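You operate a simulated robot arm through the tools that you are given. There is no shell and no other tool. Be economical: measure what you need, move in short steps, check, and stop when the job is done.

The job below is to be done with a simulated two-armed robot. You get a single attempt, and the scene is never put back.

JOB
Empty the honey jar into the red-lid jar and close both.
Fine: hold the honey jar to unscrew and screw its lid; it ends where it stood; nothing spilt. Set down upright: honey jar.

Only the result counts: the job must be done as asked and must still hold three seconds after the hand-in. Knocking over, shifting, dropping, spilling or breaking anything else fails it. Lids that push on must go on centred and level and be pressed home; caps that screw on are set level and turned clockwise until they are tight.

ROBOT AND FRAMES
Two 6-joint arms with two-finger parallel grippers on one trunk, on a base that drives. Base frame: it is fixed to the floor where the robot stands at the start and does not move with it; the origin is under the middle of the robot, x ahead of it, y to its left, z up; the surface under the hand at the start is at about z = 0.89. Readings come in m, rad, newtons and seconds.
The left shoulder is at the start at [0.06, 0.187, 1.222], the right one opposite. With the tool pointing down near the work surface each hand reaches from about 0.22 to 0.62 m from the robot's upright axis, wherever it stands, measured 20 degrees to its own side. Places, roughly: black tray [0.5, -0.4, 0.9]. Payload 1.57 kg a hand.
The tool frame of a hand sits at the grasp point between the pads (the TCP): z along the fingers, y along the line on which they close. The tips reach 0.03 m beyond it. Largest opening 0.11 m; finger width 0.024, thickness 0.012; the body of the gripper, 0.048 by 0.112 m, starts 0.078 m behind the TCP.
Orientation is that of the tool frame in the base frame, as a unit quaternion [x, y, z, w]. With the fingers straight down and closing along the base's y, the tool's x points along the base's -x, its y along +y and its z along -z.

CONTROLS
- The arms move only by the tool arm_command. It takes "left_increments", "right_increments" or both (then of equal length, played together; a hand with none holds still); each is a list of rows, each a list of 7 numbers: the closure in counts, from 0 (fully open) to 255 (shut), then the shift along the base's x, y, z in m, then the turn, a rotation vector about the base's x, y, z in rad. In form: [[jaw, tx, ty, tz, wx, wy, wz], ...]. A call has 1 to 20 rows; each row shifts and turns the commanded pose from where the row before left it. A row lasts 0.2 s, in which the tool goes at most 0.05 m and 0.15 rad; a call with a longer step from one row to the next is refused whole, and so is a gripper value outside its range. Where a pose cannot be reached the arm comes as near as it can. A force on the tool above 40 N (or 10 N above the force at the start of the call, whichever is more), or a blocked arm, ends the call early, and 0.2 s more pass. The fingers move at their own pace (about 0.153 m/s each) and stop on an object; they squeeze with about 26 N. The grip force told is the motor's: it shows also when the fingers shut on nothing. Time passes only in rows, and 0.2 s behind the last, so rows that do not move let the fingers close. The reply holds the time, the measured pose of the TCP, the force on the tool along the base axes, the opening and the grip force, in the units named above and with some noise, with the torque about the TCP (base axes, N m) and any sound that the robot's microphone picked up.
- Cameras (640 x 400 px; columns grow to the right, rows downward): "scene" is now at [0.0207, 0.002, 1.766]; the picture's right is [0.02, -1.00, 0.00], its down [-0.75, -0.02, -0.66] and it looks along [0.66, 0.02, -0.75] (base axes); focal length 283 px, centre (320, 200). "left" rides on the left gripper at [0.07, -0.016, -0.141] in its tool frame; the picture's right is [0.23, 0.97, 0.00], its down [-0.86, 0.20, -0.48] and it looks along [-0.47, 0.11, 0.88] (tool axes); focal length 222 px, centre (320, 200). "right" rides on the right gripper at [0.07, 0.016, -0.141] in its tool frame; the picture's right is [-0.23, 0.97, 0.00], its down [-0.86, -0.20, -0.48] and it looks along [-0.47, -0.11, 0.88] (tool axes); focal length 222 px, centre (320, 200). There is no depth. A picture from a camera that has moved, and an enlarged one, comes with that camera's place and axes in the base frame and with its lens.
- grab_frame(camera): a new picture of that camera. It takes no simulated time.
- move_column(by): slides the trunk up (or, below 0, down) by that many m; the arms and the scene camera ride with it, the base frame stays. It gives what a move gives, with no picture.
- base_move(legs): drives the robot by 1 to 6 legs, each [ahead, left, turn to the left] in m, m and rad, along the robot's own axes; the way and the turn of a leg run together, so that a leg with both is an arc; at most 1.5 m and 3.142 rad a leg. The arms and the cameras ride along, it lands a little off, and it stops where it bumps. It gives what a move gives.
- aim_head(pan, tilt): turns the head with the scene camera to pan (to the left, within 1.501 rad either way) and tilt (down, from -0.506 to 1.204), counted from straight ahead of the robot. It gives what a move gives.
- enlarge(camera, box): a new picture of the part [left, top, right, bottom] of that camera's present view, enlarged. It takes no simulated time.
- finish_job(): hands the job in; it is judged then, once.

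Work in short steps. Places have to be worked out from the pictures, the camera data and where the tool is seen: move nearer, look again, correct. Check each grasp and each placing, and mend what went wrong. You have 120 turns and 100 pictures in all, those below and enlarged ones among them. Open the grippers and draw the arms clear of the work before you hand the job in, unless the task says otherwise; then end with one line.

The tools are called as a command line: name --argument value ..., lists and objects as JSON in quotes. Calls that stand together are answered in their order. arm_command: Moves the arms, as the interface text tells. Its arguments: {"type":"object","properties":{"left_increments":{"type":"array"},"right_increments":{"type":"array"}},"required":[]} The other tools are called the same way: move_column (by) slides the trunk up or down; base_move (legs) drives the base; aim_head (pan, tilt) turns the head that bears the scene camera; grab_frame (camera) takes a picture; enlarge (camera, box) takes an enlarged picture of a part of a camera's view; finish_job () hands the job in.

At the start:

```text
t: 0.0
left_position: [0.4538, 0.116, 1.3554]
left_tool_rot: [0.0, 1.0, 0.0, 0.0]
left_wrist_force: [-0.4, 0.8, -0.1]
left_torque: [-0.02, 0.01, 0.02]
left_width: 0.1102
left_grip_force: 0.1
right_position: [0.388, -0.2633, 1.385]
right_tool_rot: [0.0, 1.0, 0.0, 0.0]
right_wrist_force: [-0.1, 1.0, 0.7]
right_torque: [0.02, -0.02, 0.0]
right_width: 0.1097
right_grip_force: 0.0
trunk travel left (down, up): [-0.85, 0.14]
robot x, y, heading: [0.002, 0.0016, -0.001]
head pan, tilt: [0.023, 0.845]
```

scene: 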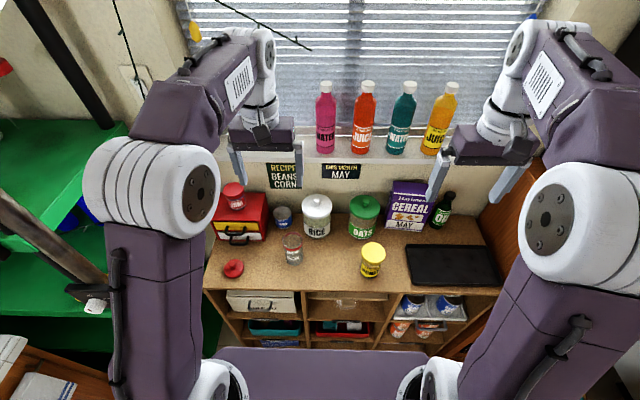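
right: 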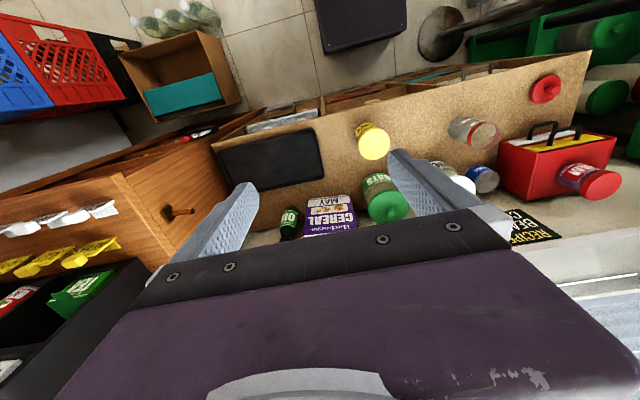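
left: 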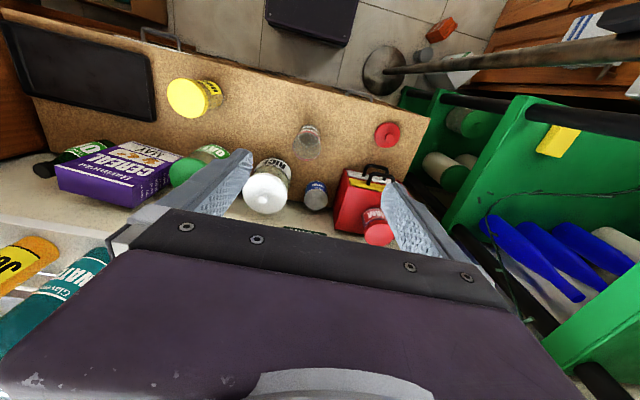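

I see a yellow-lidded jar, an open glass jar with a loose red lid beside it, and a red-lidded jar on a red box. I enlarge to read the labels.

enlarge --camera "scene" --box '[200, 170, 330, 290]'

enlarge --camera "scene" --box '[320, 190, 420, 290]'

```text
3.33 times, centred on (265, 230) of scene
camera zoom: at [0.0207, 0.002, 1.766], right [0.02, -1.0, 0.0], down [-0.75, -0.02, -0.66], along [0.66, 0.02, -0.75], focal length 942 px, centre (503, 100)
```

zoom: 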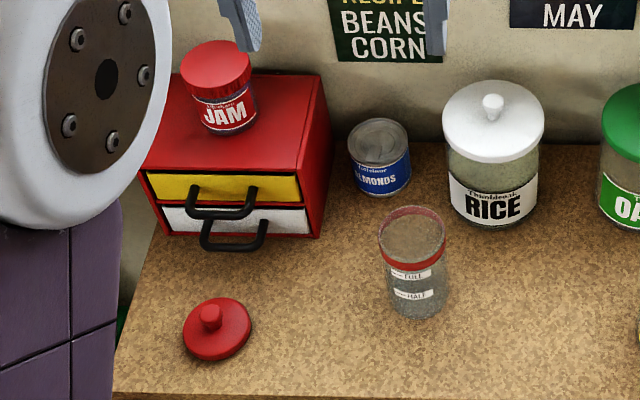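

```text
4.00 times, centred on (370, 240) of scene
camera zoom: at [0.0207, 0.002, 1.766], right [0.02, -1.0, 0.0], down [-0.75, -0.02, -0.66], along [0.66, 0.02, -0.75], focal length 1131 px, centre (120, 40)
```

zoom: 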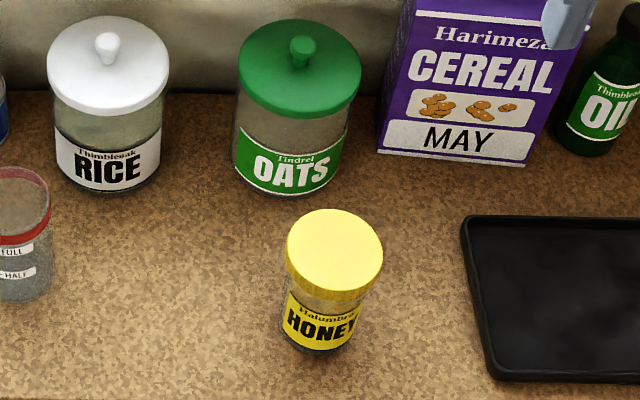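

The honey jar (screw lid) is near (0.47,-0.15), the open red-rimmed jar near (0.51,0.105) and its knobbed red lid near (0.466,0.305). I bring the right hand down in front of the honey jar, pitched to about 30° below horizontal.

arm_command --right_increments '[[0, -0.008, 0.01, -0.03, 0, -0.15, 0], [0, -0.008, 0.01, -0.03, 0, -0.15, 0], [0, -0.008, 0.01, -0.03, 0, -0.15, 0], [0, -0.008, 0.01, -0.03, 0, -0.15, 0], [0, -0.008, 0.01, -0.03, 0, -0.15, 0], [0, -0.008, 0.01, -0.03, 0, -0.15, 0], [0, 0, 0.01, -0.03, 0, -0.147, 0], [0, 0, 0.01, -0.03, 0, 0, 0], [0, 0, 0.01, -0.03, 0, 0, 0], [0, 0, 0.01, -0.03, 0, 0, 0], [0, 0, 0.013, -0.03, 0, 0, 0]]'

grab_frame --camera "scene"

grab_frame --camera "right"

```text
t: 2.4
left_position: [0.4544, 0.117, 1.3546]
left_tool_rot: [0.0, 1.0, 0.0, 0.0]
left_wrist_force: [0.4, 0.6, -0.3]
left_torque: [0.0, 0.01, -0.02]
left_width: 0.1102
left_grip_force: 0.0
right_position: [0.4717, -0.2004, 1.1765]
right_tool_rot: [-0.008, 0.895, 0.041, 0.445]
right_wrist_force: [-0.2, -0.2, -0.2]
right_torque: [0.01, 0.02, 0.0]
right_width: 0.1101
right_grip_force: 0.0
right hand out of reach, approached as far as the arm can: row 4, 5, 6, 7, 8, 9, 10, 11
trunk travel left (down, up): [-0.85, 0.14]
robot x, y, heading: [0.0018, 0.0032, -0.005]
head pan, tilt: [0.023, 0.845]
```

```text
94 pictures are left
camera scene: at [0.0218, 0.0021, 1.766], right [0.02, -1.0, 0.0], down [-0.75, -0.02, -0.66], along [0.66, 0.02, -0.75], focal length 283 px, centre (320, 200)
```

scene: 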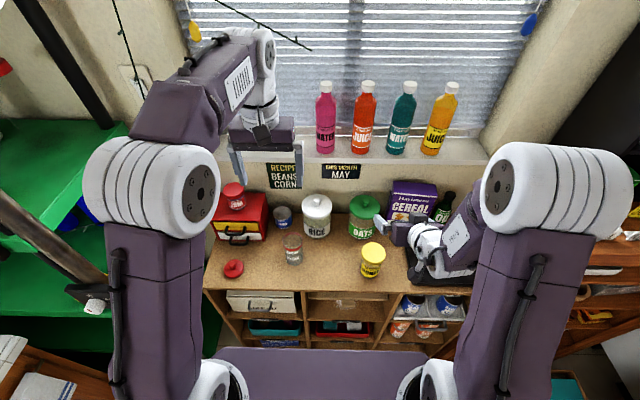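

```text
93 pictures are left
camera right: at [0.316, -0.1938, 1.2072], right [0.09, 0.97, 0.24], down [0.15, -0.25, 0.96], along [0.99, -0.05, -0.16], focal length 222 px, centre (320, 200)
```

right: 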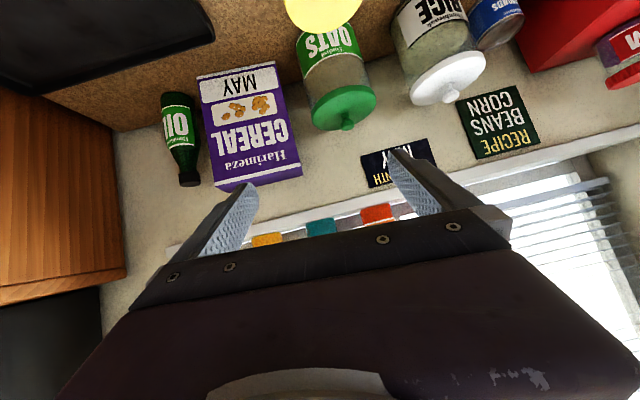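

Close in, the forward-tilted pose is out of reach, and the left arm would be stretched to the lid. I shift the base 0.12 m to the right and look again.

base_move --legs '[[0, -0.12, 0]]'

aim_head --pan 0.1 --tilt 0.95

grab_frame --camera "scene"

```text
t: 3.6
left_position: [0.4531, -0.0017, 1.3544]
left_tool_rot: [0.0, 1.0, -0.001, 0.0]
left_wrist_force: [-0.5, 0.7, 0.0]
left_torque: [0.0, 0.01, -0.01]
left_width: 0.1101
left_grip_force: 0.1
right_position: [0.4715, -0.3172, 1.1771]
right_tool_rot: [-0.009, 0.894, 0.039, 0.446]
right_wrist_force: [-0.2, -0.5, -0.1]
right_torque: [-0.01, 0.0, -0.03]
right_width: 0.1099
right_grip_force: 0.1
trunk travel left (down, up): [-0.85, 0.14]
robot x, y, heading: [0.0007, -0.1172, 0.003]
head pan, tilt: [0.023, 0.845]
```

```text
t: 4.3
left_position: [0.4542, -0.0019, 1.3555]
left_tool_rot: [0.001, 1.0, 0.0, -0.001]
left_wrist_force: [0.1, 0.5, 1.0]
left_torque: [0.0, -0.01, -0.01]
left_width: 0.1102
left_grip_force: 0.1
right_position: [0.4714, -0.3203, 1.1764]
right_tool_rot: [-0.009, 0.895, 0.041, 0.445]
right_wrist_force: [0.1, -0.2, -0.5]
right_torque: [-0.02, 0.0, -0.01]
right_width: 0.1103
right_grip_force: 0.0
trunk travel left (down, up): [-0.85, 0.14]
robot x, y, heading: [0.0014, -0.1195, -0.0]
head pan, tilt: [0.099, 0.949]
```

```text
92 pictures are left
camera scene: at [0.0147, -0.1117, 1.7581], right [0.1, -0.99, 0.0], down [-0.81, -0.08, -0.58], along [0.58, 0.06, -0.81], focal length 283 px, centre (320, 200)
```

scene: 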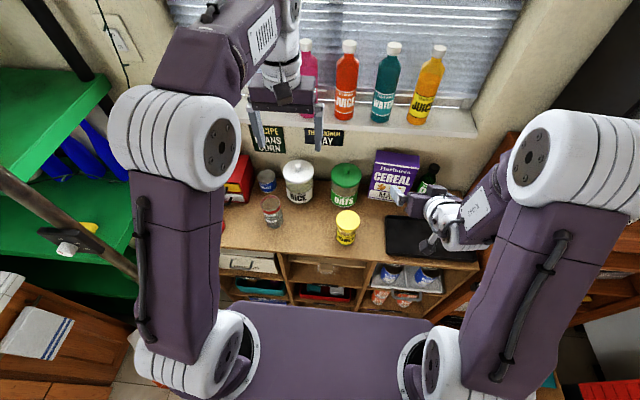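

Base shifted as wanted. I enlarge the honey jar for a second fix on its position and heights.

enlarge --camera "scene" --box '[315, 200, 375, 250]'

enlarge --camera "scene" --box '[240, 185, 300, 235]'

grab_frame --camera "right"

```text
8.00 times, centred on (345, 225) of scene
camera zoom: at [0.0147, -0.1117, 1.7581], right [0.1, -0.99, 0.0], down [-0.81, -0.08, -0.58], along [0.58, 0.06, -0.81], focal length 2262 px, centre (120, 0)
```

zoom: 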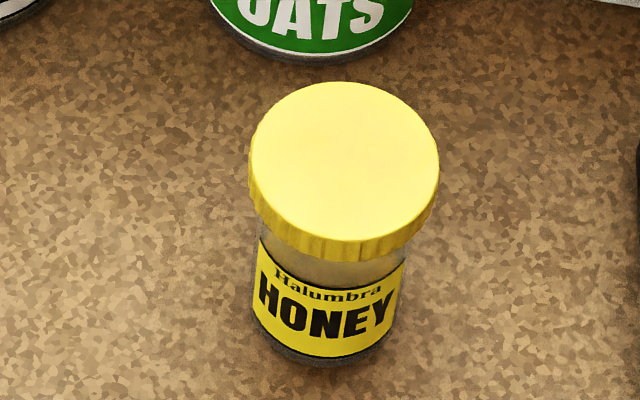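

```text
8.00 times, centred on (270, 210) of scene
camera zoom: at [0.0147, -0.1117, 1.7581], right [0.1, -0.99, 0.0], down [-0.81, -0.08, -0.58], along [0.58, 0.06, -0.81], focal length 2262 px, centre (720, 120)
```

zoom: 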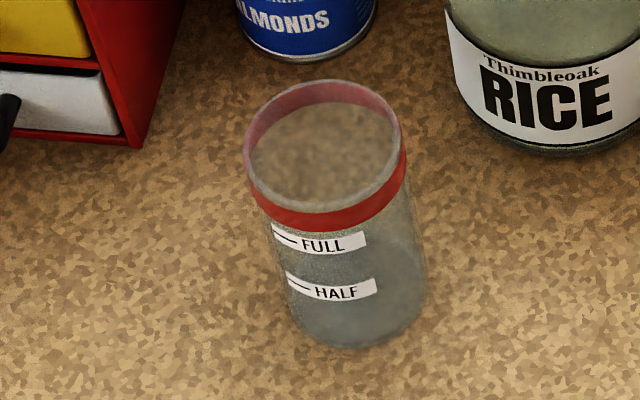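

```text
89 pictures are left
camera right: at [0.3154, -0.3127, 1.2077], right [0.09, 0.97, 0.24], down [0.15, -0.25, 0.96], along [0.99, -0.05, -0.16], focal length 222 px, centre (320, 200)
```

right: 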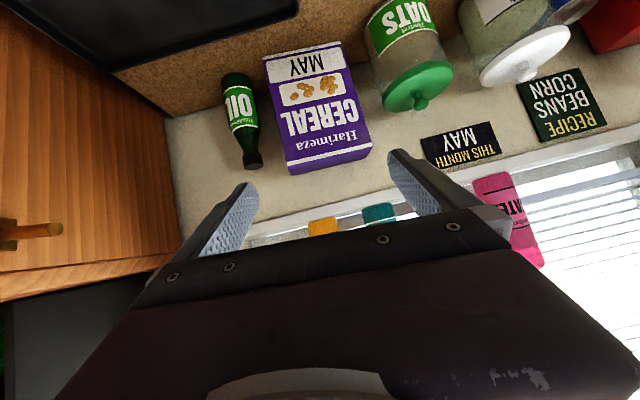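

Best fix: honey jar at about (0.477,-0.151), lid top z≈1.01; red jar at (0.519,0.104), rim z≈1.01. I move the right hand above the honey jar with a yaw of about 25°.

arm_command --right_increments '[[0, 0.0006, 0.028, -0.006, 0, 0, 0.15], [0, 0.0006, 0.028, -0.006, 0, 0, 0.15], [0, 0.0006, 0.028, -0.006, 0, 0, 0.15], [0, 0.0006, 0.028, -0.006, 0, 0, 0], [0, 0.0006, 0.028, -0.006, 0, 0, 0], [0, 0.0006, 0.028, -0.006, 0, 0, 0]]'

grab_frame --camera "right"

grab_frame --camera "scene"

```text
t: 5.7
left_position: [0.4543, -0.0023, 1.3542]
left_tool_rot: [-0.001, 1.0, 0.0, 0.001]
left_wrist_force: [0.4, 0.2, -0.8]
left_torque: [-0.03, -0.02, 0.01]
left_width: 0.1102
left_grip_force: 0.0
right_position: [0.4756, -0.1506, 1.1407]
right_tool_rot: [-0.208, 0.87, 0.139, 0.425]
right_wrist_force: [-0.3, -0.5, 0.4]
right_torque: [0.0, 0.0, -0.02]
right_width: 0.1101
right_grip_force: 0.0
trunk travel left (down, up): [-0.85, 0.14]
robot x, y, heading: [0.0009, -0.1192, 0.001]
head pan, tilt: [0.099, 0.949]
```

```text
88 pictures are left
camera right: at [0.3324, -0.2127, 1.1712], right [-0.34, 0.91, 0.25], down [0.24, -0.17, 0.96], along [0.91, 0.39, -0.16], focal length 222 px, centre (320, 200)
```

right: 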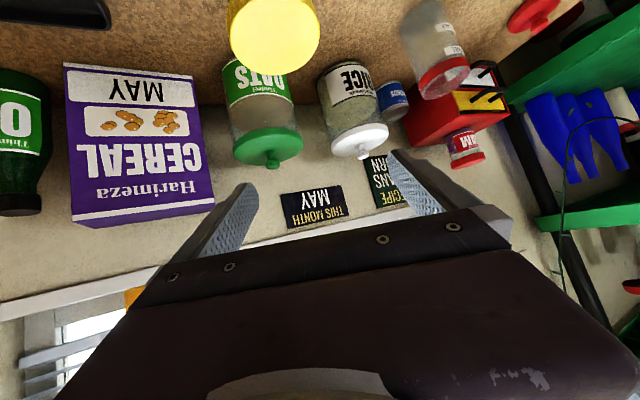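

```text
87 pictures are left
camera scene: at [0.015, -0.1112, 1.7581], right [0.1, -0.99, 0.0], down [-0.81, -0.08, -0.58], along [0.58, 0.06, -0.81], focal length 283 px, centre (320, 200)
```

scene: 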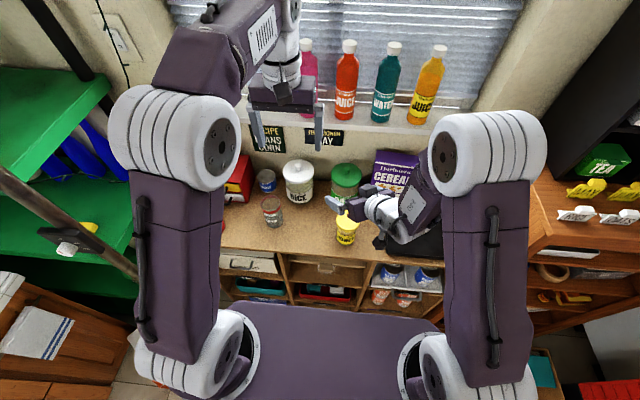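

The lid lines up between the fingers. I level the roll, flatten the pitch a bit and go down to just above the lid for a check.

arm_command --right_increments '[[0, -0.001, 0, -0.025, 0.008, -0.136, 0.049], [0, -0.001, 0, -0.025, 0, 0, 0], [0, -0.001, -0.001, -0.025, 0, 0, 0]]'

grab_frame --camera "right"

enlarge --camera "scene" --box '[300, 180, 420, 260]'

```text
t: 6.5
left_position: [0.4547, -0.0022, 1.3546]
left_tool_rot: [0.0, 1.0, 0.0, 0.0]
left_wrist_force: [-0.2, 0.3, 0.4]
left_torque: [0.0, 0.02, -0.01]
left_width: 0.11
left_grip_force: 0.2
right_position: [0.5497, -0.1605, 1.1271]
right_tool_rot: [-0.236, 0.835, 0.145, 0.476]
right_wrist_force: [0.8, -0.7, 0.3]
right_torque: [0.01, 0.0, -0.01]
right_width: 0.1098
right_grip_force: 0.0
right hand out of reach, approached as far as the arm can: row 1, 2, 3
trunk travel left (down, up): [-0.85, 0.14]
robot x, y, heading: [0.0032, -0.1161, 0.003]
head pan, tilt: [0.099, 0.949]
```

```text
86 pictures are left
camera right: at [0.4067, -0.2291, 1.1395], right [-0.42, 0.88, 0.21], down [0.13, -0.17, 0.98], along [0.9, 0.44, -0.04], focal length 222 px, centre (320, 200)
```

right: 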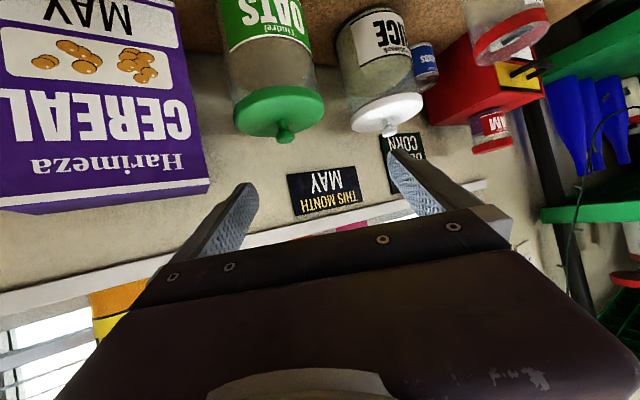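

```text
5.00 times, centred on (360, 220) of scene
camera zoom: at [0.0148, -0.1118, 1.7581], right [0.1, -0.99, 0.0], down [-0.81, -0.08, -0.58], along [0.58, 0.06, -0.81], focal length 1414 px, centre (120, 100)
```

zoom: 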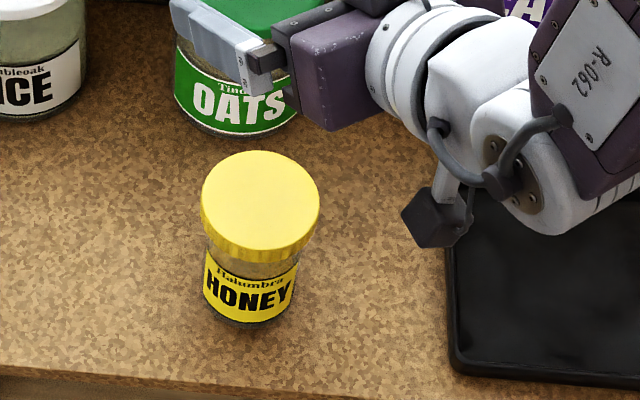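

The flat pose folds the arm too tightly, so I raise the column to put more distance between shoulder and wrist.

move_column --by 0.135

```text
t: 8.1
left_position: [0.4547, -0.0034, 1.4892]
left_tool_rot: [0.0, 1.0, -0.001, 0.0]
left_wrist_force: [-0.9, 0.7, 1.0]
left_torque: [0.0, 0.0, -0.03]
left_width: 0.1099
left_grip_force: 0.1
right_position: [0.5485, -0.1597, 1.2617]
right_tool_rot: [-0.236, 0.835, 0.145, 0.476]
right_wrist_force: [0.1, 0.2, 0.8]
right_torque: [0.01, -0.02, 0.01]
right_width: 0.11
right_grip_force: 0.0
trunk travel left (down, up): [-0.985, 0.005]
robot x, y, heading: [-0.0027, -0.1221, -0.002]
head pan, tilt: [0.099, 0.949]
```

Down first, then back over the jar.

arm_command --right_increments '[[0, 0, 0, -0.035, 0, 0, 0], [0, 0, 0, -0.035, 0, 0, 0], [0, -0.01, 0.002, -0.03, 0, 0, 0], [0, -0.03, 0.003, -0.01, 0, 0, 0], [0, -0.0345, 0.0035, -0.01, 0, 0, 0]]'

grab_frame --camera "right"

grab_frame --camera "scene"

```text
t: 9.3
left_position: [0.4533, -0.0025, 1.4896]
left_tool_rot: [0.0, 1.0, 0.0, 0.0]
left_wrist_force: [0.0, 0.0, 0.7]
left_torque: [0.01, -0.01, -0.02]
left_width: 0.11
left_grip_force: 0.0
right_position: [0.5727, -0.1568, 1.1779]
right_tool_rot: [-0.234, 0.838, 0.156, 0.468]
right_wrist_force: [0.6, 0.1, 0.4]
right_torque: [-0.01, 0.0, -0.01]
right_width: 0.11
right_grip_force: 0.1
right hand out of reach, approached as far as the arm can: row 1, 2, 3, 4, 5
trunk travel left (down, up): [-0.985, 0.005]
robot x, y, heading: [-0.0057, -0.1186, -0.0]
head pan, tilt: [0.099, 0.949]
```

```text
84 pictures are left
camera right: at [0.4308, -0.2283, 1.1916], right [-0.42, 0.88, 0.24], down [0.15, -0.19, 0.97], along [0.89, 0.44, -0.06], focal length 222 px, centre (320, 200)
```

right: 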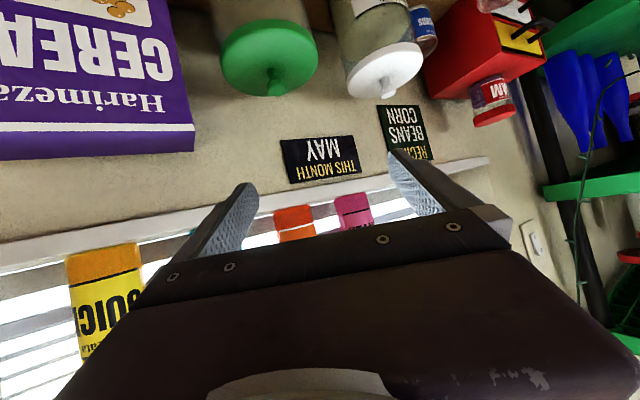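

```text
83 pictures are left
camera scene: at [0.0145, -0.112, 1.8931], right [0.1, -0.99, 0.0], down [-0.81, -0.08, -0.58], along [0.58, 0.06, -0.81], focal length 283 px, centre (320, 200)
```

scene: 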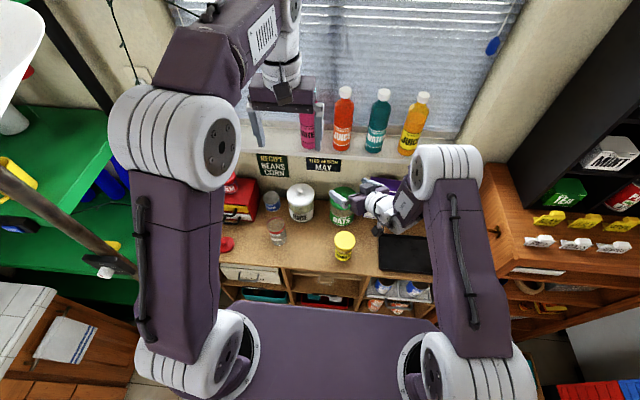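

The limit is the wrist pitch against a steep forearm, so the shoulders must be lower, not higher. I raise both hands, then lower the column.

arm_command --right_increments '[[0, 0, 0, 0.04, 0, 0, 0], [0, 0, 0, 0.04, 0, 0, 0], [0, 0, 0, 0.04, 0, 0, 0], [0, 0, 0, 0.04, 0, 0, 0], [0, 0, 0, 0.04, 0, 0, 0], [0, -0.02, 0, 0.04, 0, 0, 0], [0, -0.02, 0, 0.04, 0, 0, 0], [0, -0.02, 0, 0.04, 0, 0, 0]]' --left_increments '[[0, 0, 0.01, 0.01, 0, 0, 0], [0, 0, 0.01, 0.01, 0, 0, 0], [0, 0, 0.01, 0.01, 0, 0, 0], [0, 0, 0.01, 0.01, 0, 0, 0], [0, 0, 0.01, 0.01, 0, 0, 0], [0, 0, 0.01, 0.01, 0, 0, 0], [0, 0, 0.01, 0.01, 0, 0, 0], [0, 0, 0.01, 0.01, 0, 0, 0]]'

```text
t: 11.1
left_position: [0.453, 0.0782, 1.5698]
left_tool_rot: [-0.001, 1.0, 0.0, 0.001]
left_wrist_force: [-0.6, 0.7, -0.1]
left_torque: [-0.01, -0.03, -0.01]
left_width: 0.1102
left_grip_force: 0.1
right_position: [0.51, -0.1579, 1.4989]
right_tool_rot: [-0.235, 0.835, 0.143, 0.477]
right_wrist_force: [0.2, -0.3, 0.6]
right_torque: [-0.02, 0.0, 0.02]
right_width: 0.1103
right_grip_force: 0.1
trunk travel left (down, up): [-0.985, 0.005]
robot x, y, heading: [-0.0007, -0.1198, 0.004]
head pan, tilt: [0.099, 0.949]
```

Now lower the column by 0.39 m; the hands will end at z≈1.11 and 1.18, clear of everything.

move_column --by -0.37

grab_frame --camera "scene"

```text
t: 14.7
left_position: [0.4544, 0.0774, 1.198]
left_tool_rot: [-0.001, 1.0, 0.0, -0.001]
left_wrist_force: [0.6, 0.4, -0.5]
left_torque: [-0.02, 0.04, 0.01]
left_width: 0.11
left_grip_force: 0.1
right_position: [0.5137, -0.1587, 1.1277]
right_tool_rot: [-0.236, 0.835, 0.145, 0.476]
right_wrist_force: [0.5, -0.5, -1.2]
right_torque: [0.02, 0.03, 0.01]
right_width: 0.1101
right_grip_force: 0.0
trunk travel left (down, up): [-0.615, 0.375]
robot x, y, heading: [0.0008, -0.1223, 0.001]
head pan, tilt: [0.099, 0.949]
```

```text
82 pictures are left
camera scene: at [0.0145, -0.112, 1.5232], right [0.1, -0.99, 0.0], down [-0.81, -0.08, -0.58], along [0.58, 0.06, -0.81], focal length 283 px, centre (320, 200)
```

scene: 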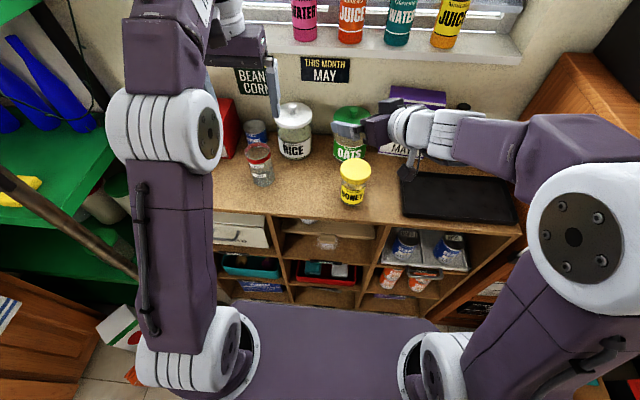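

Nice low view; I enlarge it for a better fix of both jars.

enlarge --camera "scene" --box '[235, 130, 385, 215]'

```text
4.27 times, centred on (310, 172) of scene
camera zoom: at [0.0145, -0.112, 1.5232], right [0.1, -0.99, 0.0], down [-0.81, -0.08, -0.58], along [0.58, 0.06, -0.81], focal length 1206 px, centre (363, 317)
```

zoom: 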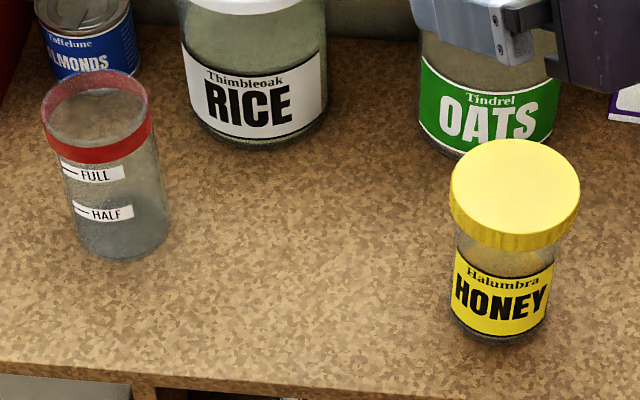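

Triangulated: honey jar axis at (0.483,-0.150), lid top 1.007; red jar axis near (0.53,0.106). I take the right hand to just above the honey lid.

arm_command --right_increments '[[0, -0.017, 0.004, -0.01, 0, 0, 0], [0, -0.0165, 0.0045, -0.02, 0, 0, 0], [0, 0, 0, -0.03, 0, 0, 0]]'

grab_frame --camera "right"

enlarge --camera "scene" --box '[300, 90, 460, 215]'

```text
t: 15.5
left_position: [0.4548, 0.0771, 1.1995]
left_tool_rot: [0.0, 1.0, 0.0, -0.001]
left_wrist_force: [-0.5, -0.2, 0.6]
left_torque: [0.0, 0.02, 0.0]
left_width: 0.1101
left_grip_force: 0.1
right_position: [0.4816, -0.1497, 1.0673]
right_tool_rot: [-0.236, 0.835, 0.145, 0.476]
right_wrist_force: [-0.1, 0.1, 0.6]
right_torque: [0.04, 0.03, 0.0]
right_width: 0.11
right_grip_force: 0.0
trunk travel left (down, up): [-0.615, 0.375]
robot x, y, heading: [0.0032, -0.1208, 0.001]
head pan, tilt: [0.099, 0.949]
```

```text
80 pictures are left
camera right: at [0.3389, -0.2193, 1.0795], right [-0.42, 0.88, 0.21], down [0.13, -0.17, 0.98], along [0.9, 0.44, -0.04], focal length 222 px, centre (320, 200)
```

right: 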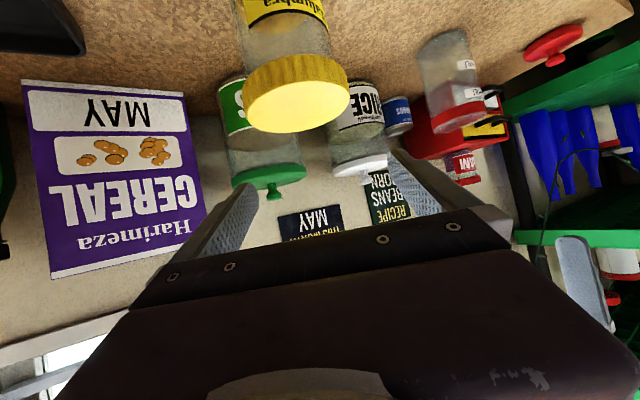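

```text
3.20 times, centred on (380, 152) of scene
camera zoom: at [0.0164, -0.112, 1.5231], right [0.1, -0.99, 0.0], down [-0.81, -0.08, -0.58], along [0.58, 0.06, -0.81], focal length 905 px, centre (128, 352)
```

zoom: 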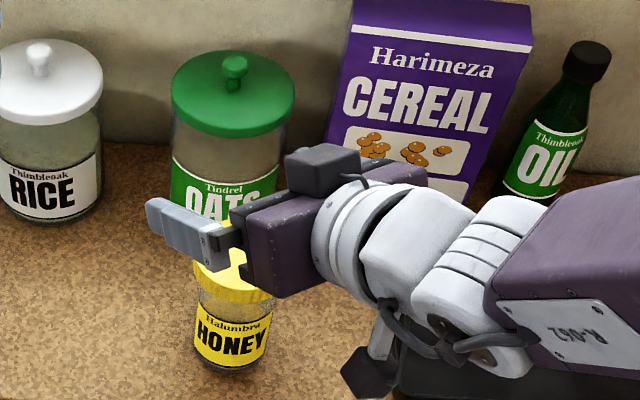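

Lateral alignment is within 1–2 mm. I lower the open fingers around the jar body in steps.

arm_command --right_increments '[[0, 0, 0, -0.025, 0, 0, 0], [0, 0, 0, -0.025, 0, 0, 0], [0, 0, 0, -0.025, 0, 0, 0], [0, 0, 0, -0.025, 0, 0, 0], [0, 0, 0, -0.02, 0, 0, 0], [0, 0, 0, -0.01, 0, 0, 0]]'

grab_frame --camera "right"

enlarge --camera "scene" --box '[300, 90, 460, 215]'

```text
t: 16.9
left_position: [0.4541, 0.0772, 1.1992]
left_tool_rot: [0.0, 1.0, 0.0, 0.0]
left_wrist_force: [-1.1, 0.3, -0.1]
left_torque: [0.04, -0.01, -0.01]
left_width: 0.11
left_grip_force: 0.1
right_position: [0.4906, -0.1519, 0.9504]
right_tool_rot: [-0.235, 0.836, 0.148, 0.474]
right_wrist_force: [0.2, 0.0, 0.3]
right_torque: [0.01, 0.01, 0.03]
right_width: 0.1099
right_grip_force: 0.1
right hand out of reach, approached as far as the arm can: row 5, 6
trunk travel left (down, up): [-0.615, 0.375]
robot x, y, heading: [-0.0006, -0.1208, 0.001]
head pan, tilt: [0.099, 0.949]
```

```text
78 pictures are left
camera right: at [0.348, -0.223, 0.9627], right [-0.42, 0.88, 0.22], down [0.14, -0.18, 0.97], along [0.9, 0.44, -0.05], focal length 222 px, centre (320, 200)
```

right: 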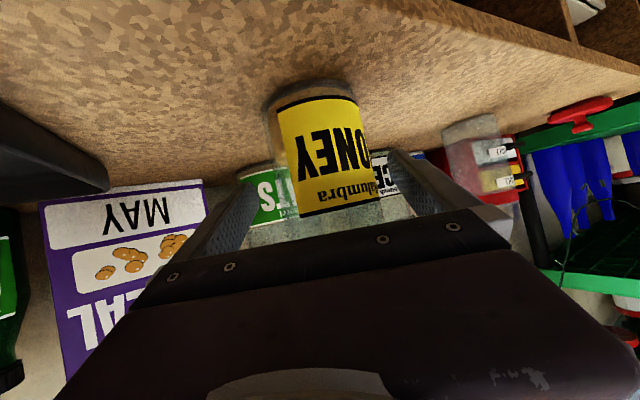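

```text
3.20 times, centred on (380, 152) of scene
camera zoom: at [0.0147, -0.112, 1.5231], right [0.1, -0.99, 0.0], down [-0.81, -0.08, -0.58], along [0.58, 0.06, -0.81], focal length 905 px, centre (128, 352)
```

zoom: 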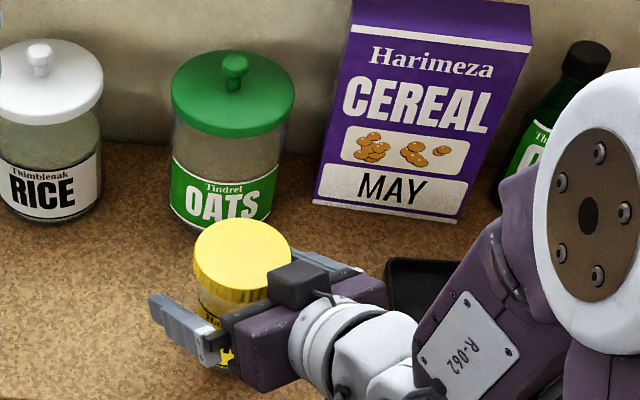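

The fingers straddle the jar at z≈0.95 with the jar sitting ~8 mm to the left; I shift that much and then close gently.

arm_command --right_increments '[[0, 0, 0.009, 0, 0, 0, 0], [40, 0, 0, 0, 0, 0, 0], [60, 0, 0, 0, 0, 0, 0]]'

grab_frame --camera "right"

```text
t: 17.7
left_position: [0.4547, 0.0775, 1.2004]
left_tool_rot: [0.0, 1.0, 0.0, 0.0]
left_wrist_force: [0.2, -0.1, -0.3]
left_torque: [0.01, -0.01, 0.05]
left_width: 0.1101
left_grip_force: 0.0
right_position: [0.4911, -0.1444, 0.9511]
right_tool_rot: [-0.236, 0.836, 0.148, 0.472]
right_wrist_force: [0.4, 0.2, 0.5]
right_torque: [0.01, 0.01, -0.01]
right_width: 0.0839
right_grip_force: 0.0
trunk travel left (down, up): [-0.615, 0.375]
robot x, y, heading: [0.0021, -0.122, -0.002]
head pan, tilt: [0.099, 0.949]
```

```text
76 pictures are left
camera right: at [0.3486, -0.2142, 0.964], right [-0.42, 0.88, 0.22], down [0.14, -0.18, 0.97], along [0.9, 0.44, -0.05], focal length 222 px, centre (320, 200)
```

right: 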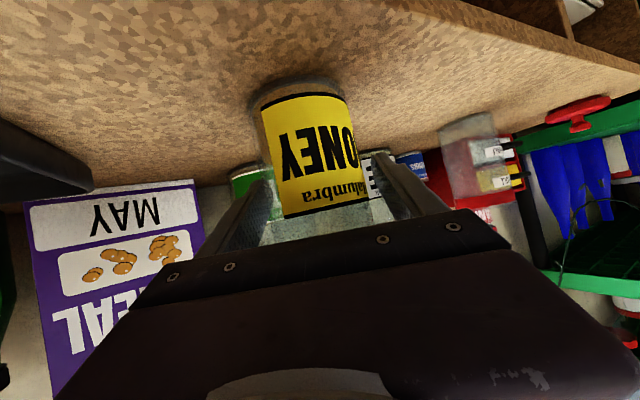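

Jar looks centred between the pads now; I close fully on it.

arm_command --right_increments '[[90, 0, 0, 0, 0, 0, 0], [120, 0, 0, 0, 0, 0, 0], [200, 0, 0, 0, 0, 0, 0], [255, 0, 0, 0, 0, 0, 0]]'

enlarge --camera "scene" --box '[300, 90, 460, 215]'

grab_frame --camera "left"

```text
t: 18.7
left_position: [0.4537, 0.0767, 1.2001]
left_tool_rot: [0.0, 1.0, 0.0, 0.0]
left_wrist_force: [0.1, 0.0, -0.5]
left_torque: [0.0, -0.01, -0.02]
left_width: 0.1101
left_grip_force: 0.1
right_position: [0.4901, -0.1442, 0.9518]
right_tool_rot: [-0.236, 0.836, 0.148, 0.473]
right_wrist_force: [1.1, -0.6, 1.7]
right_torque: [-0.22, -0.13, 0.07]
right_width: 0.0643
right_grip_force: 26.1
trunk travel left (down, up): [-0.615, 0.375]
robot x, y, heading: [0.0006, -0.1194, 0.003]
head pan, tilt: [0.099, 0.949]
```

```text
3.20 times, centred on (380, 152) of scene
camera zoom: at [0.0146, -0.1121, 1.5231], right [0.1, -0.99, 0.0], down [-0.81, -0.08, -0.58], along [0.58, 0.06, -0.81], focal length 905 px, centre (128, 352)
```

zoom: 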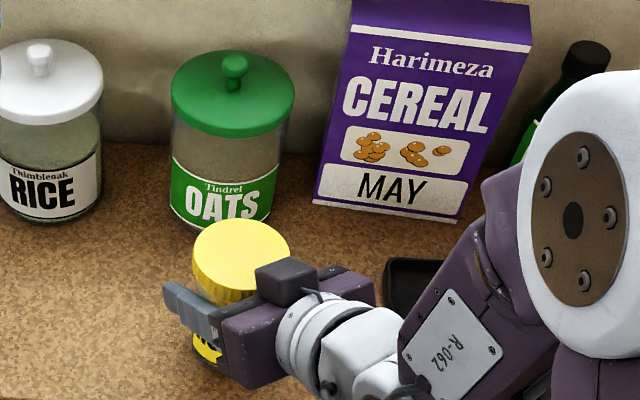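

```text
74 pictures are left
camera left: at [0.3849, 0.0595, 1.3399], right [-0.23, 0.97, 0.0], down [0.85, 0.2, 0.48], along [0.47, 0.11, -0.88], focal length 222 px, centre (320, 200)
```

left: 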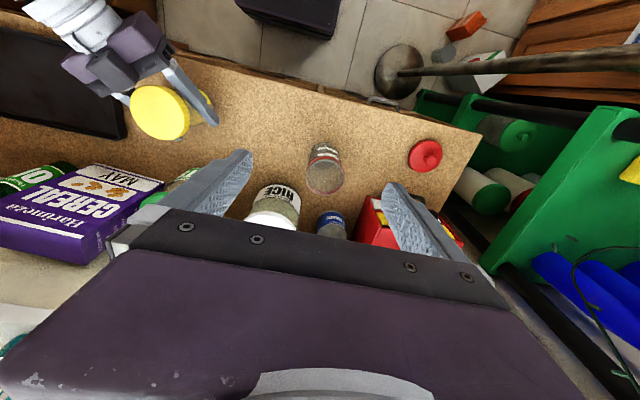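

The jar is held (width 0.064, 26 N) and upright. Lid centre by both cameras is about (0.477,-0.149). I bring the left hand over it, staying high first.

arm_command --left_increments '[[0, 0.004, -0.038, 0, 0, 0, 0], [0, 0.004, -0.038, 0, 0, 0, 0], [0, 0.004, -0.038, 0, 0, 0, 0], [0, 0.004, -0.038, 0, 0, 0, 0], [20, 0.004, -0.037, 0, 0, 0, 0], [40, 0.004, -0.037, 0, 0, 0, 0], [40, 0, 0, -0.03, 0, 0, 0], [40, 0, 0, -0.03, 0, 0, 0]]'

grab_frame --camera "left"

grab_frame --camera "scene"

```text
t: 20.5
left_position: [0.4395, -0.1346, 1.1095]
left_tool_rot: [0.0, 1.0, 0.0, 0.001]
left_wrist_force: [-0.4, 0.5, -0.7]
left_torque: [0.0, 0.0, 0.0]
left_width: 0.0926
left_grip_force: 0.0
left hand out of reach, approached as far as the arm can: row 2, 3, 4, 5, 6
right_position: [0.4897, -0.1446, 0.9514]
right_tool_rot: [-0.236, 0.836, 0.148, 0.473]
right_wrist_force: [0.6, -0.4, 6.7]
right_torque: [-0.33, -0.13, 0.05]
right_width: 0.0632
right_grip_force: 25.7
trunk travel left (down, up): [-0.615, 0.375]
robot x, y, heading: [-0.0021, -0.1206, 0.001]
head pan, tilt: [0.099, 0.949]
```

```text
73 pictures are left
camera left: at [0.3696, -0.1512, 1.2511], right [-0.23, 0.97, 0.0], down [0.85, 0.2, 0.48], along [0.47, 0.11, -0.88], focal length 222 px, centre (320, 200)
```

left: 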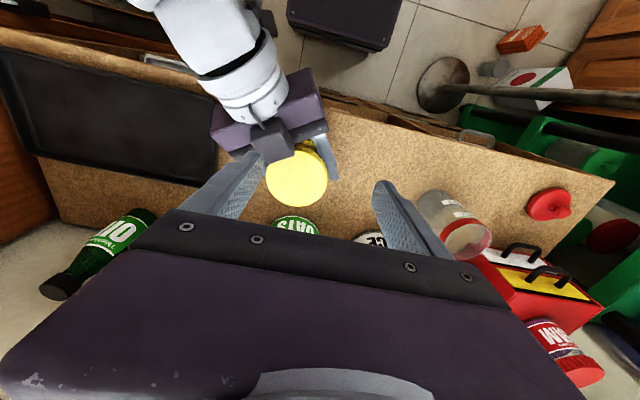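

```text
72 pictures are left
camera scene: at [0.014, -0.1124, 1.5231], right [0.1, -0.99, 0.0], down [-0.81, -0.08, -0.58], along [0.58, 0.06, -0.81], focal length 283 px, centre (320, 200)
```

scene: 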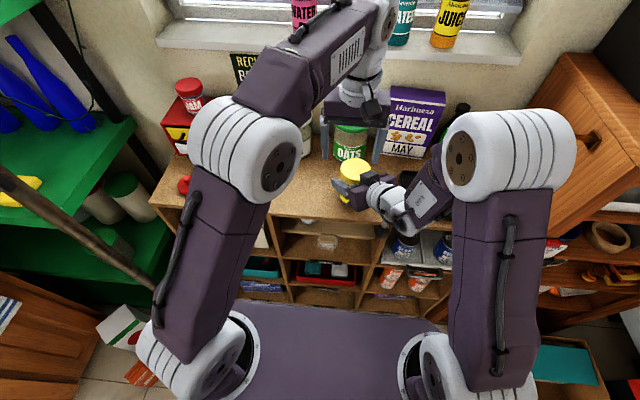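

Lid seen at (0.476,-0.152). I lower and centre the left hand over it, turned 0.2 rad counter-clockwise so its finger avoids the block on the right gripper.

arm_command --left_increments '[[40, 0.01, -0.004, -0.015, 0, 0, 0.1], [40, 0.01, -0.004, -0.015, 0, 0, 0.1], [40, 0.01, -0.004, -0.01, 0, 0, 0], [40, 0.0075, -0.004, -0.01, 0, 0, 0]]'

grab_frame --camera "left"

enlarge --camera "scene" --box '[290, 80, 450, 220]'

```text
t: 21.5
left_position: [0.4776, -0.1499, 1.0617]
left_tool_rot: [-0.1, 0.995, 0.0, 0.0]
left_wrist_force: [-0.2, -0.9, 0.7]
left_torque: [0.02, -0.01, 0.02]
left_width: 0.0928
left_grip_force: 0.1
right_position: [0.491, -0.144, 0.9515]
right_tool_rot: [-0.236, 0.836, 0.148, 0.473]
right_wrist_force: [-1.0, -1.3, 3.6]
right_torque: [-0.35, -0.09, 0.0]
right_width: 0.0636
right_grip_force: 26.2
trunk travel left (down, up): [-0.615, 0.375]
robot x, y, heading: [0.0004, -0.1177, -0.002]
head pan, tilt: [0.099, 0.949]
```

```text
71 pictures are left
camera left: at [0.4121, -0.1807, 1.2014], right [-0.42, 0.91, 0.0], down [0.8, 0.37, 0.48], along [0.44, 0.2, -0.88], focal length 222 px, centre (320, 200)
```

left: 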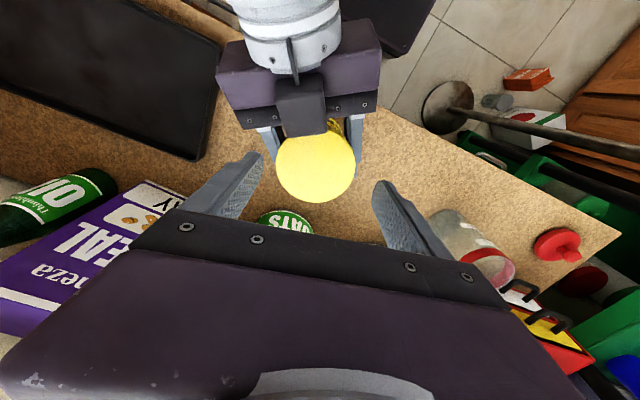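

```text
2.86 times, centred on (370, 150) of scene
camera zoom: at [0.014, -0.1124, 1.5231], right [0.1, -0.99, 0.0], down [-0.81, -0.08, -0.58], along [0.58, 0.06, -0.81], focal length 808 px, centre (177, 343)
```

zoom: 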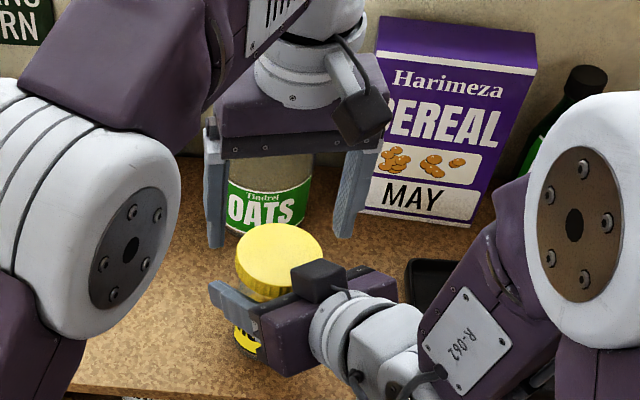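

Nearly centred. I correct by a few mm, go down to lid height and close on the lid.

arm_command --left_increments '[[40, -0.0016, -0.003, -0.017, 0, 0, 0], [40, 0, 0, -0.015, 0, 0, 0], [40, 0, 0, -0.015, 0, 0, 0], [70, 0, 0, 0, 0, 0, 0], [90, 0, 0, 0, 0, 0, 0], [150, 0, 0, 0, 0, 0, 0], [255, 0, 0, 0, 0, 0, 0]]'

grab_frame --camera "left"

enlarge --camera "scene" --box '[290, 80, 450, 220]'

```text
t: 22.4
left_position: [0.4755, -0.1542, 1.0204]
left_tool_rot: [-0.1, 0.995, -0.006, 0.006]
left_wrist_force: [1.7, -2.0, 1.5]
left_torque: [-0.01, 0.02, 0.03]
left_width: 0.0814
left_grip_force: 1.5
right_position: [0.489, -0.1458, 0.9488]
right_tool_rot: [-0.235, 0.838, 0.148, 0.47]
right_wrist_force: [-0.4, 1.7, 1.1]
right_torque: [0.03, 0.16, -0.08]
right_width: 0.0634
right_grip_force: 26.0
trunk travel left (down, up): [-0.615, 0.375]
robot x, y, heading: [0.0016, -0.1194, -0.003]
head pan, tilt: [0.099, 0.949]
stopped in row 4 (left hand): the force on the tool passed its limit at 46 N (the readings are from after the stop); the commanded pose is now the measured one
```

```text
69 pictures are left
camera left: at [0.4099, -0.1853, 1.1593], right [-0.42, 0.91, -0.02], down [0.79, 0.37, 0.49], along [0.45, 0.19, -0.87], focal length 222 px, centre (320, 200)
```

left: 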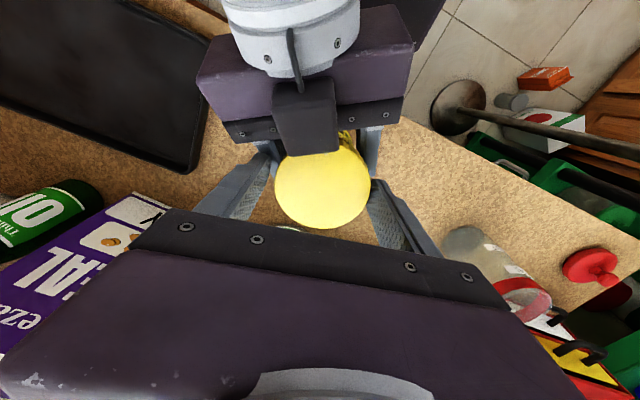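

```text
2.86 times, centred on (370, 150) of scene
camera zoom: at [0.0134, -0.1127, 1.5231], right [0.1, -0.99, 0.0], down [-0.81, -0.08, -0.58], along [0.58, 0.06, -0.81], focal length 808 px, centre (177, 343)
```

zoom: 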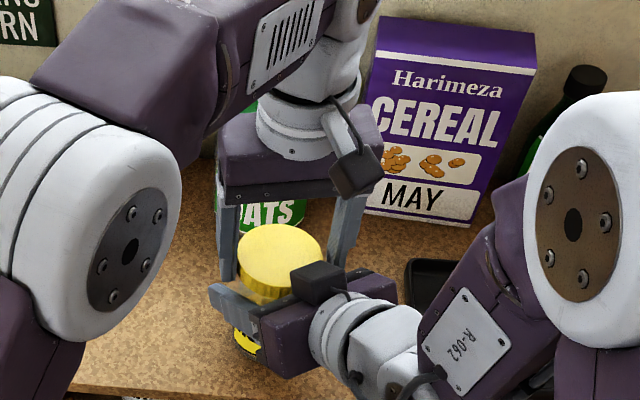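

The left finger on the +y side met the lid first: the lid sits ~4 mm further +y. I open, straighten the small tilt, recentre and close in smaller steps.

arm_command --left_increments '[[45, 0, 0, 0, 0.0107, 0.013, 0], [45, -0.001, 0.004, 0, 0, 0, 0], [62, 0, 0, -0.004, 0, 0, 0], [72, 0, 0, 0, 0, 0, 0], [78, 0, 0, 0, 0, 0, 0]]'

enlarge --camera "left" --box '[220, 100, 420, 240]'

```text
t: 23.6
left_position: [0.4766, -0.1533, 1.0169]
left_tool_rot: [-0.099, 0.995, -0.004, 0.002]
left_wrist_force: [-0.4, -0.3, 2.0]
left_torque: [-0.1, 0.01, -0.05]
left_width: 0.0758
left_grip_force: 0.1
right_position: [0.4871, -0.145, 0.9475]
right_tool_rot: [-0.236, 0.838, 0.149, 0.468]
right_wrist_force: [-1.1, -3.3, 4.1]
right_torque: [-0.23, -0.07, -0.03]
right_width: 0.064
right_grip_force: 25.9
trunk travel left (down, up): [-0.615, 0.375]
robot x, y, heading: [-0.0012, -0.1204, 0.003]
head pan, tilt: [0.099, 0.949]
stopped in row 5 (left hand): the force on the tool passed its limit at 41 N (the readings are from after the stop); the commanded pose is now the measured one
```

```text
2.86 times, centred on (320, 170) of left
camera zoom: at [0.4107, -0.1832, 1.1572], right [-0.42, 0.91, -0.01], down [0.8, 0.37, 0.48], along [0.44, 0.19, -0.88], focal length 635 px, centre (320, 286)
```

zoom: 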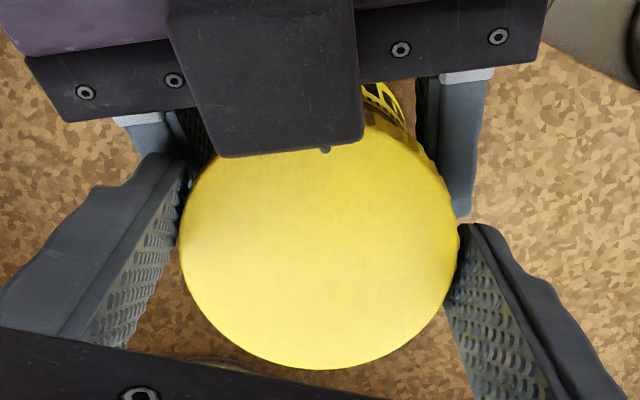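

Only about 1 mm off now. I nudge +y by 1 mm and close further.

arm_command --left_increments '[[76, 0, 0.001, 0, 0.004, 0.004, 0], [80, 0, 0, 0, 0, 0, 0], [84, 0, 0, 0, 0, 0, 0], [90, 0, 0, 0, 0, 0, 0], [110, 0, 0, 0, 0, 0, 0], [255, 0, 0, 0, 0, 0, 0]]'

```text
t: 25.0
left_position: [0.4769, -0.1522, 1.0176]
left_tool_rot: [-0.101, 0.995, -0.002, 0.001]
left_wrist_force: [2.1, -5.4, -1.0]
left_torque: [-0.01, -0.01, 0.03]
left_width: 0.0707
left_grip_force: 26.0
right_position: [0.4868, -0.1447, 0.9464]
right_tool_rot: [-0.237, 0.839, 0.149, 0.467]
right_wrist_force: [-1.1, 2.1, 8.1]
right_torque: [-0.95, -0.28, -0.11]
right_width: 0.0634
right_grip_force: 25.9
trunk travel left (down, up): [-0.615, 0.375]
robot x, y, heading: [-0.0049, -0.1187, -0.002]
head pan, tilt: [0.099, 0.949]
```

Lid gripped (26 N, 0.071). Now turn counter-clockwise 0.3 rad as a test.

arm_command --left_increments '[[255, 0, 0, 0, 0, 0, 0.1], [255, 0, 0, 0, 0, 0, 0.1], [255, 0, 0, 0, 0, 0, 0.1]]'

enlarge --camera "left" --box '[220, 100, 420, 240]'

enlarge --camera "scene" --box '[290, 80, 450, 220]'

```text
t: 25.8
left_position: [0.4769, -0.1528, 1.0167]
left_tool_rot: [-0.248, 0.969, -0.002, 0.0]
left_wrist_force: [4.3, -10.5, -0.3]
left_torque: [-0.06, -0.21, -0.02]
left_width: 0.0707
left_grip_force: 26.1
right_position: [0.4878, -0.144, 0.9479]
right_tool_rot: [-0.236, 0.839, 0.149, 0.467]
right_wrist_force: [-1.5, 8.7, 7.1]
right_torque: [-1.05, -0.31, -0.08]
right_width: 0.0638
right_grip_force: 25.6
trunk travel left (down, up): [-0.615, 0.375]
robot x, y, heading: [-0.0023, -0.1205, 0.0]
head pan, tilt: [0.099, 0.949]
```

```text
2.86 times, centred on (320, 170) of left
camera zoom: at [0.4235, -0.2009, 1.1575], right [-0.67, 0.74, 0.0], down [0.65, 0.59, 0.48], along [0.36, 0.32, -0.88], focal length 635 px, centre (320, 286)
```

zoom: 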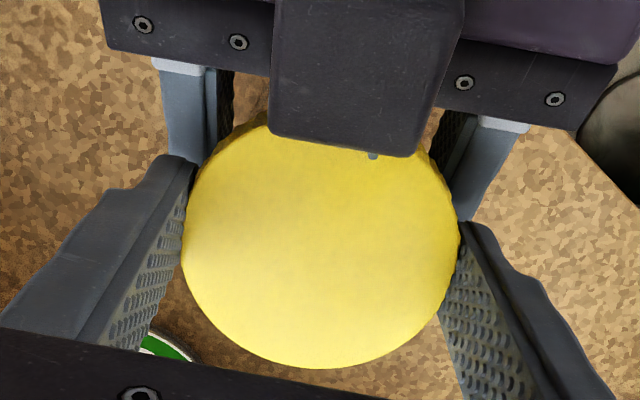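

```text
2.86 times, centred on (370, 150) of scene
camera zoom: at [0.0142, -0.1124, 1.5231], right [0.1, -0.99, 0.0], down [-0.81, -0.08, -0.58], along [0.58, 0.06, -0.81], focal length 808 px, centre (177, 343)
```

zoom: 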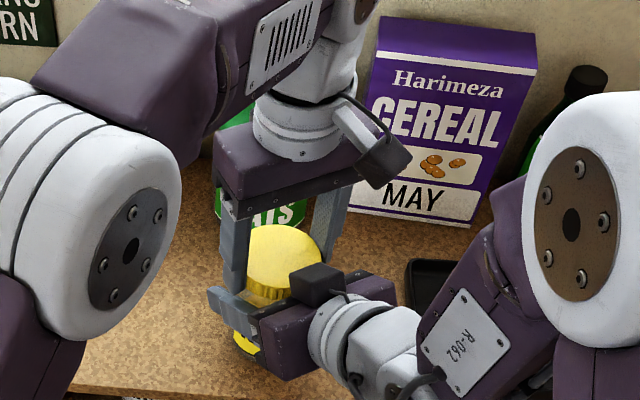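

Torque is low and the lid seems to follow. I continue the stroke, relieving the lateral load by 1 mm.

arm_command --left_increments '[[255, 0, -0.001, 0, 0, 0, 0.12], [255, 0, 0, 0, 0, 0, 0.12], [255, 0, 0, 0, 0, 0, 0.12], [255, 0, 0, 0, 0, 0, 0.12], [255, 0, 0, 0, 0, 0, 0.12]]'

enlarge --camera "left" --box '[220, 100, 420, 240]'

```text
t: 27.0
left_position: [0.4762, -0.1504, 1.0183]
left_tool_rot: [-0.525, 0.851, -0.001, 0.003]
left_wrist_force: [19.3, 15.1, 12.8]
left_torque: [1.45, 0.6, -0.82]
left_width: 0.0708
left_grip_force: 26.0
right_position: [0.4853, -0.1454, 0.9454]
right_tool_rot: [-0.236, 0.84, 0.148, 0.465]
right_wrist_force: [-20.5, -15.0, 0.8]
right_torque: [-0.19, -2.29, 0.86]
right_width: 0.0643
right_grip_force: 26.2
trunk travel left (down, up): [-0.615, 0.375]
robot x, y, heading: [-0.0006, -0.1185, -0.0]
head pan, tilt: [0.099, 0.949]
```

```text
2.86 times, centred on (320, 170) of left
camera zoom: at [0.4599, -0.2214, 1.1583], right [-0.97, 0.23, -0.01], down [0.2, 0.85, 0.48], along [0.12, 0.47, -0.88], focal length 635 px, centre (320, 286)
```

zoom: 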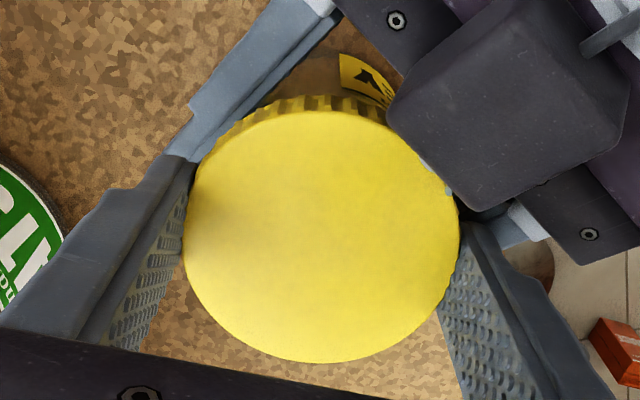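

At φ≈153° the left finger bears on the block atop the right gripper, limiting the stroke. I rotate back slightly, open, return to φ≈115° and regrip, so the left can steady the lid while I regrasp the jar further out on the right fingers.

arm_command --left_increments '[[255, 0, 0, 0, 0, 0, -0.1], [255, 0, 0, 0, 0, 0, -0.1], [52, 0, 0, 0, 0, 0, 0], [52, 0, 0, 0, 0, 0, -0.15], [52, 0, -0.001, 0, 0, 0, -0.15], [52, 0, -0.001, 0, 0, 0, -0.15], [70, 0, 0, 0, 0, 0, 0], [78, 0, 0, 0, 0, 0, 0], [84, 0, 0, 0, 0, 0, 0], [95, 0, 0, 0, 0, 0, 0], [255, 0, 0, 0, 0, 0, 0]]'

```text
t: 29.4
left_position: [0.4782, -0.1541, 1.0161]
left_tool_rot: [-0.224, 0.975, 0.001, -0.001]
left_wrist_force: [-6.3, 8.6, -0.4]
left_torque: [0.17, 0.13, 0.02]
left_width: 0.0707
left_grip_force: 26.4
right_position: [0.4886, -0.1441, 0.9469]
right_tool_rot: [-0.236, 0.839, 0.149, 0.467]
right_wrist_force: [6.9, -9.0, -2.7]
right_torque: [0.42, 0.26, 0.17]
right_width: 0.0618
right_grip_force: 26.2
trunk travel left (down, up): [-0.615, 0.375]
robot x, y, heading: [0.0008, -0.1201, 0.0]
head pan, tilt: [0.099, 0.949]
```

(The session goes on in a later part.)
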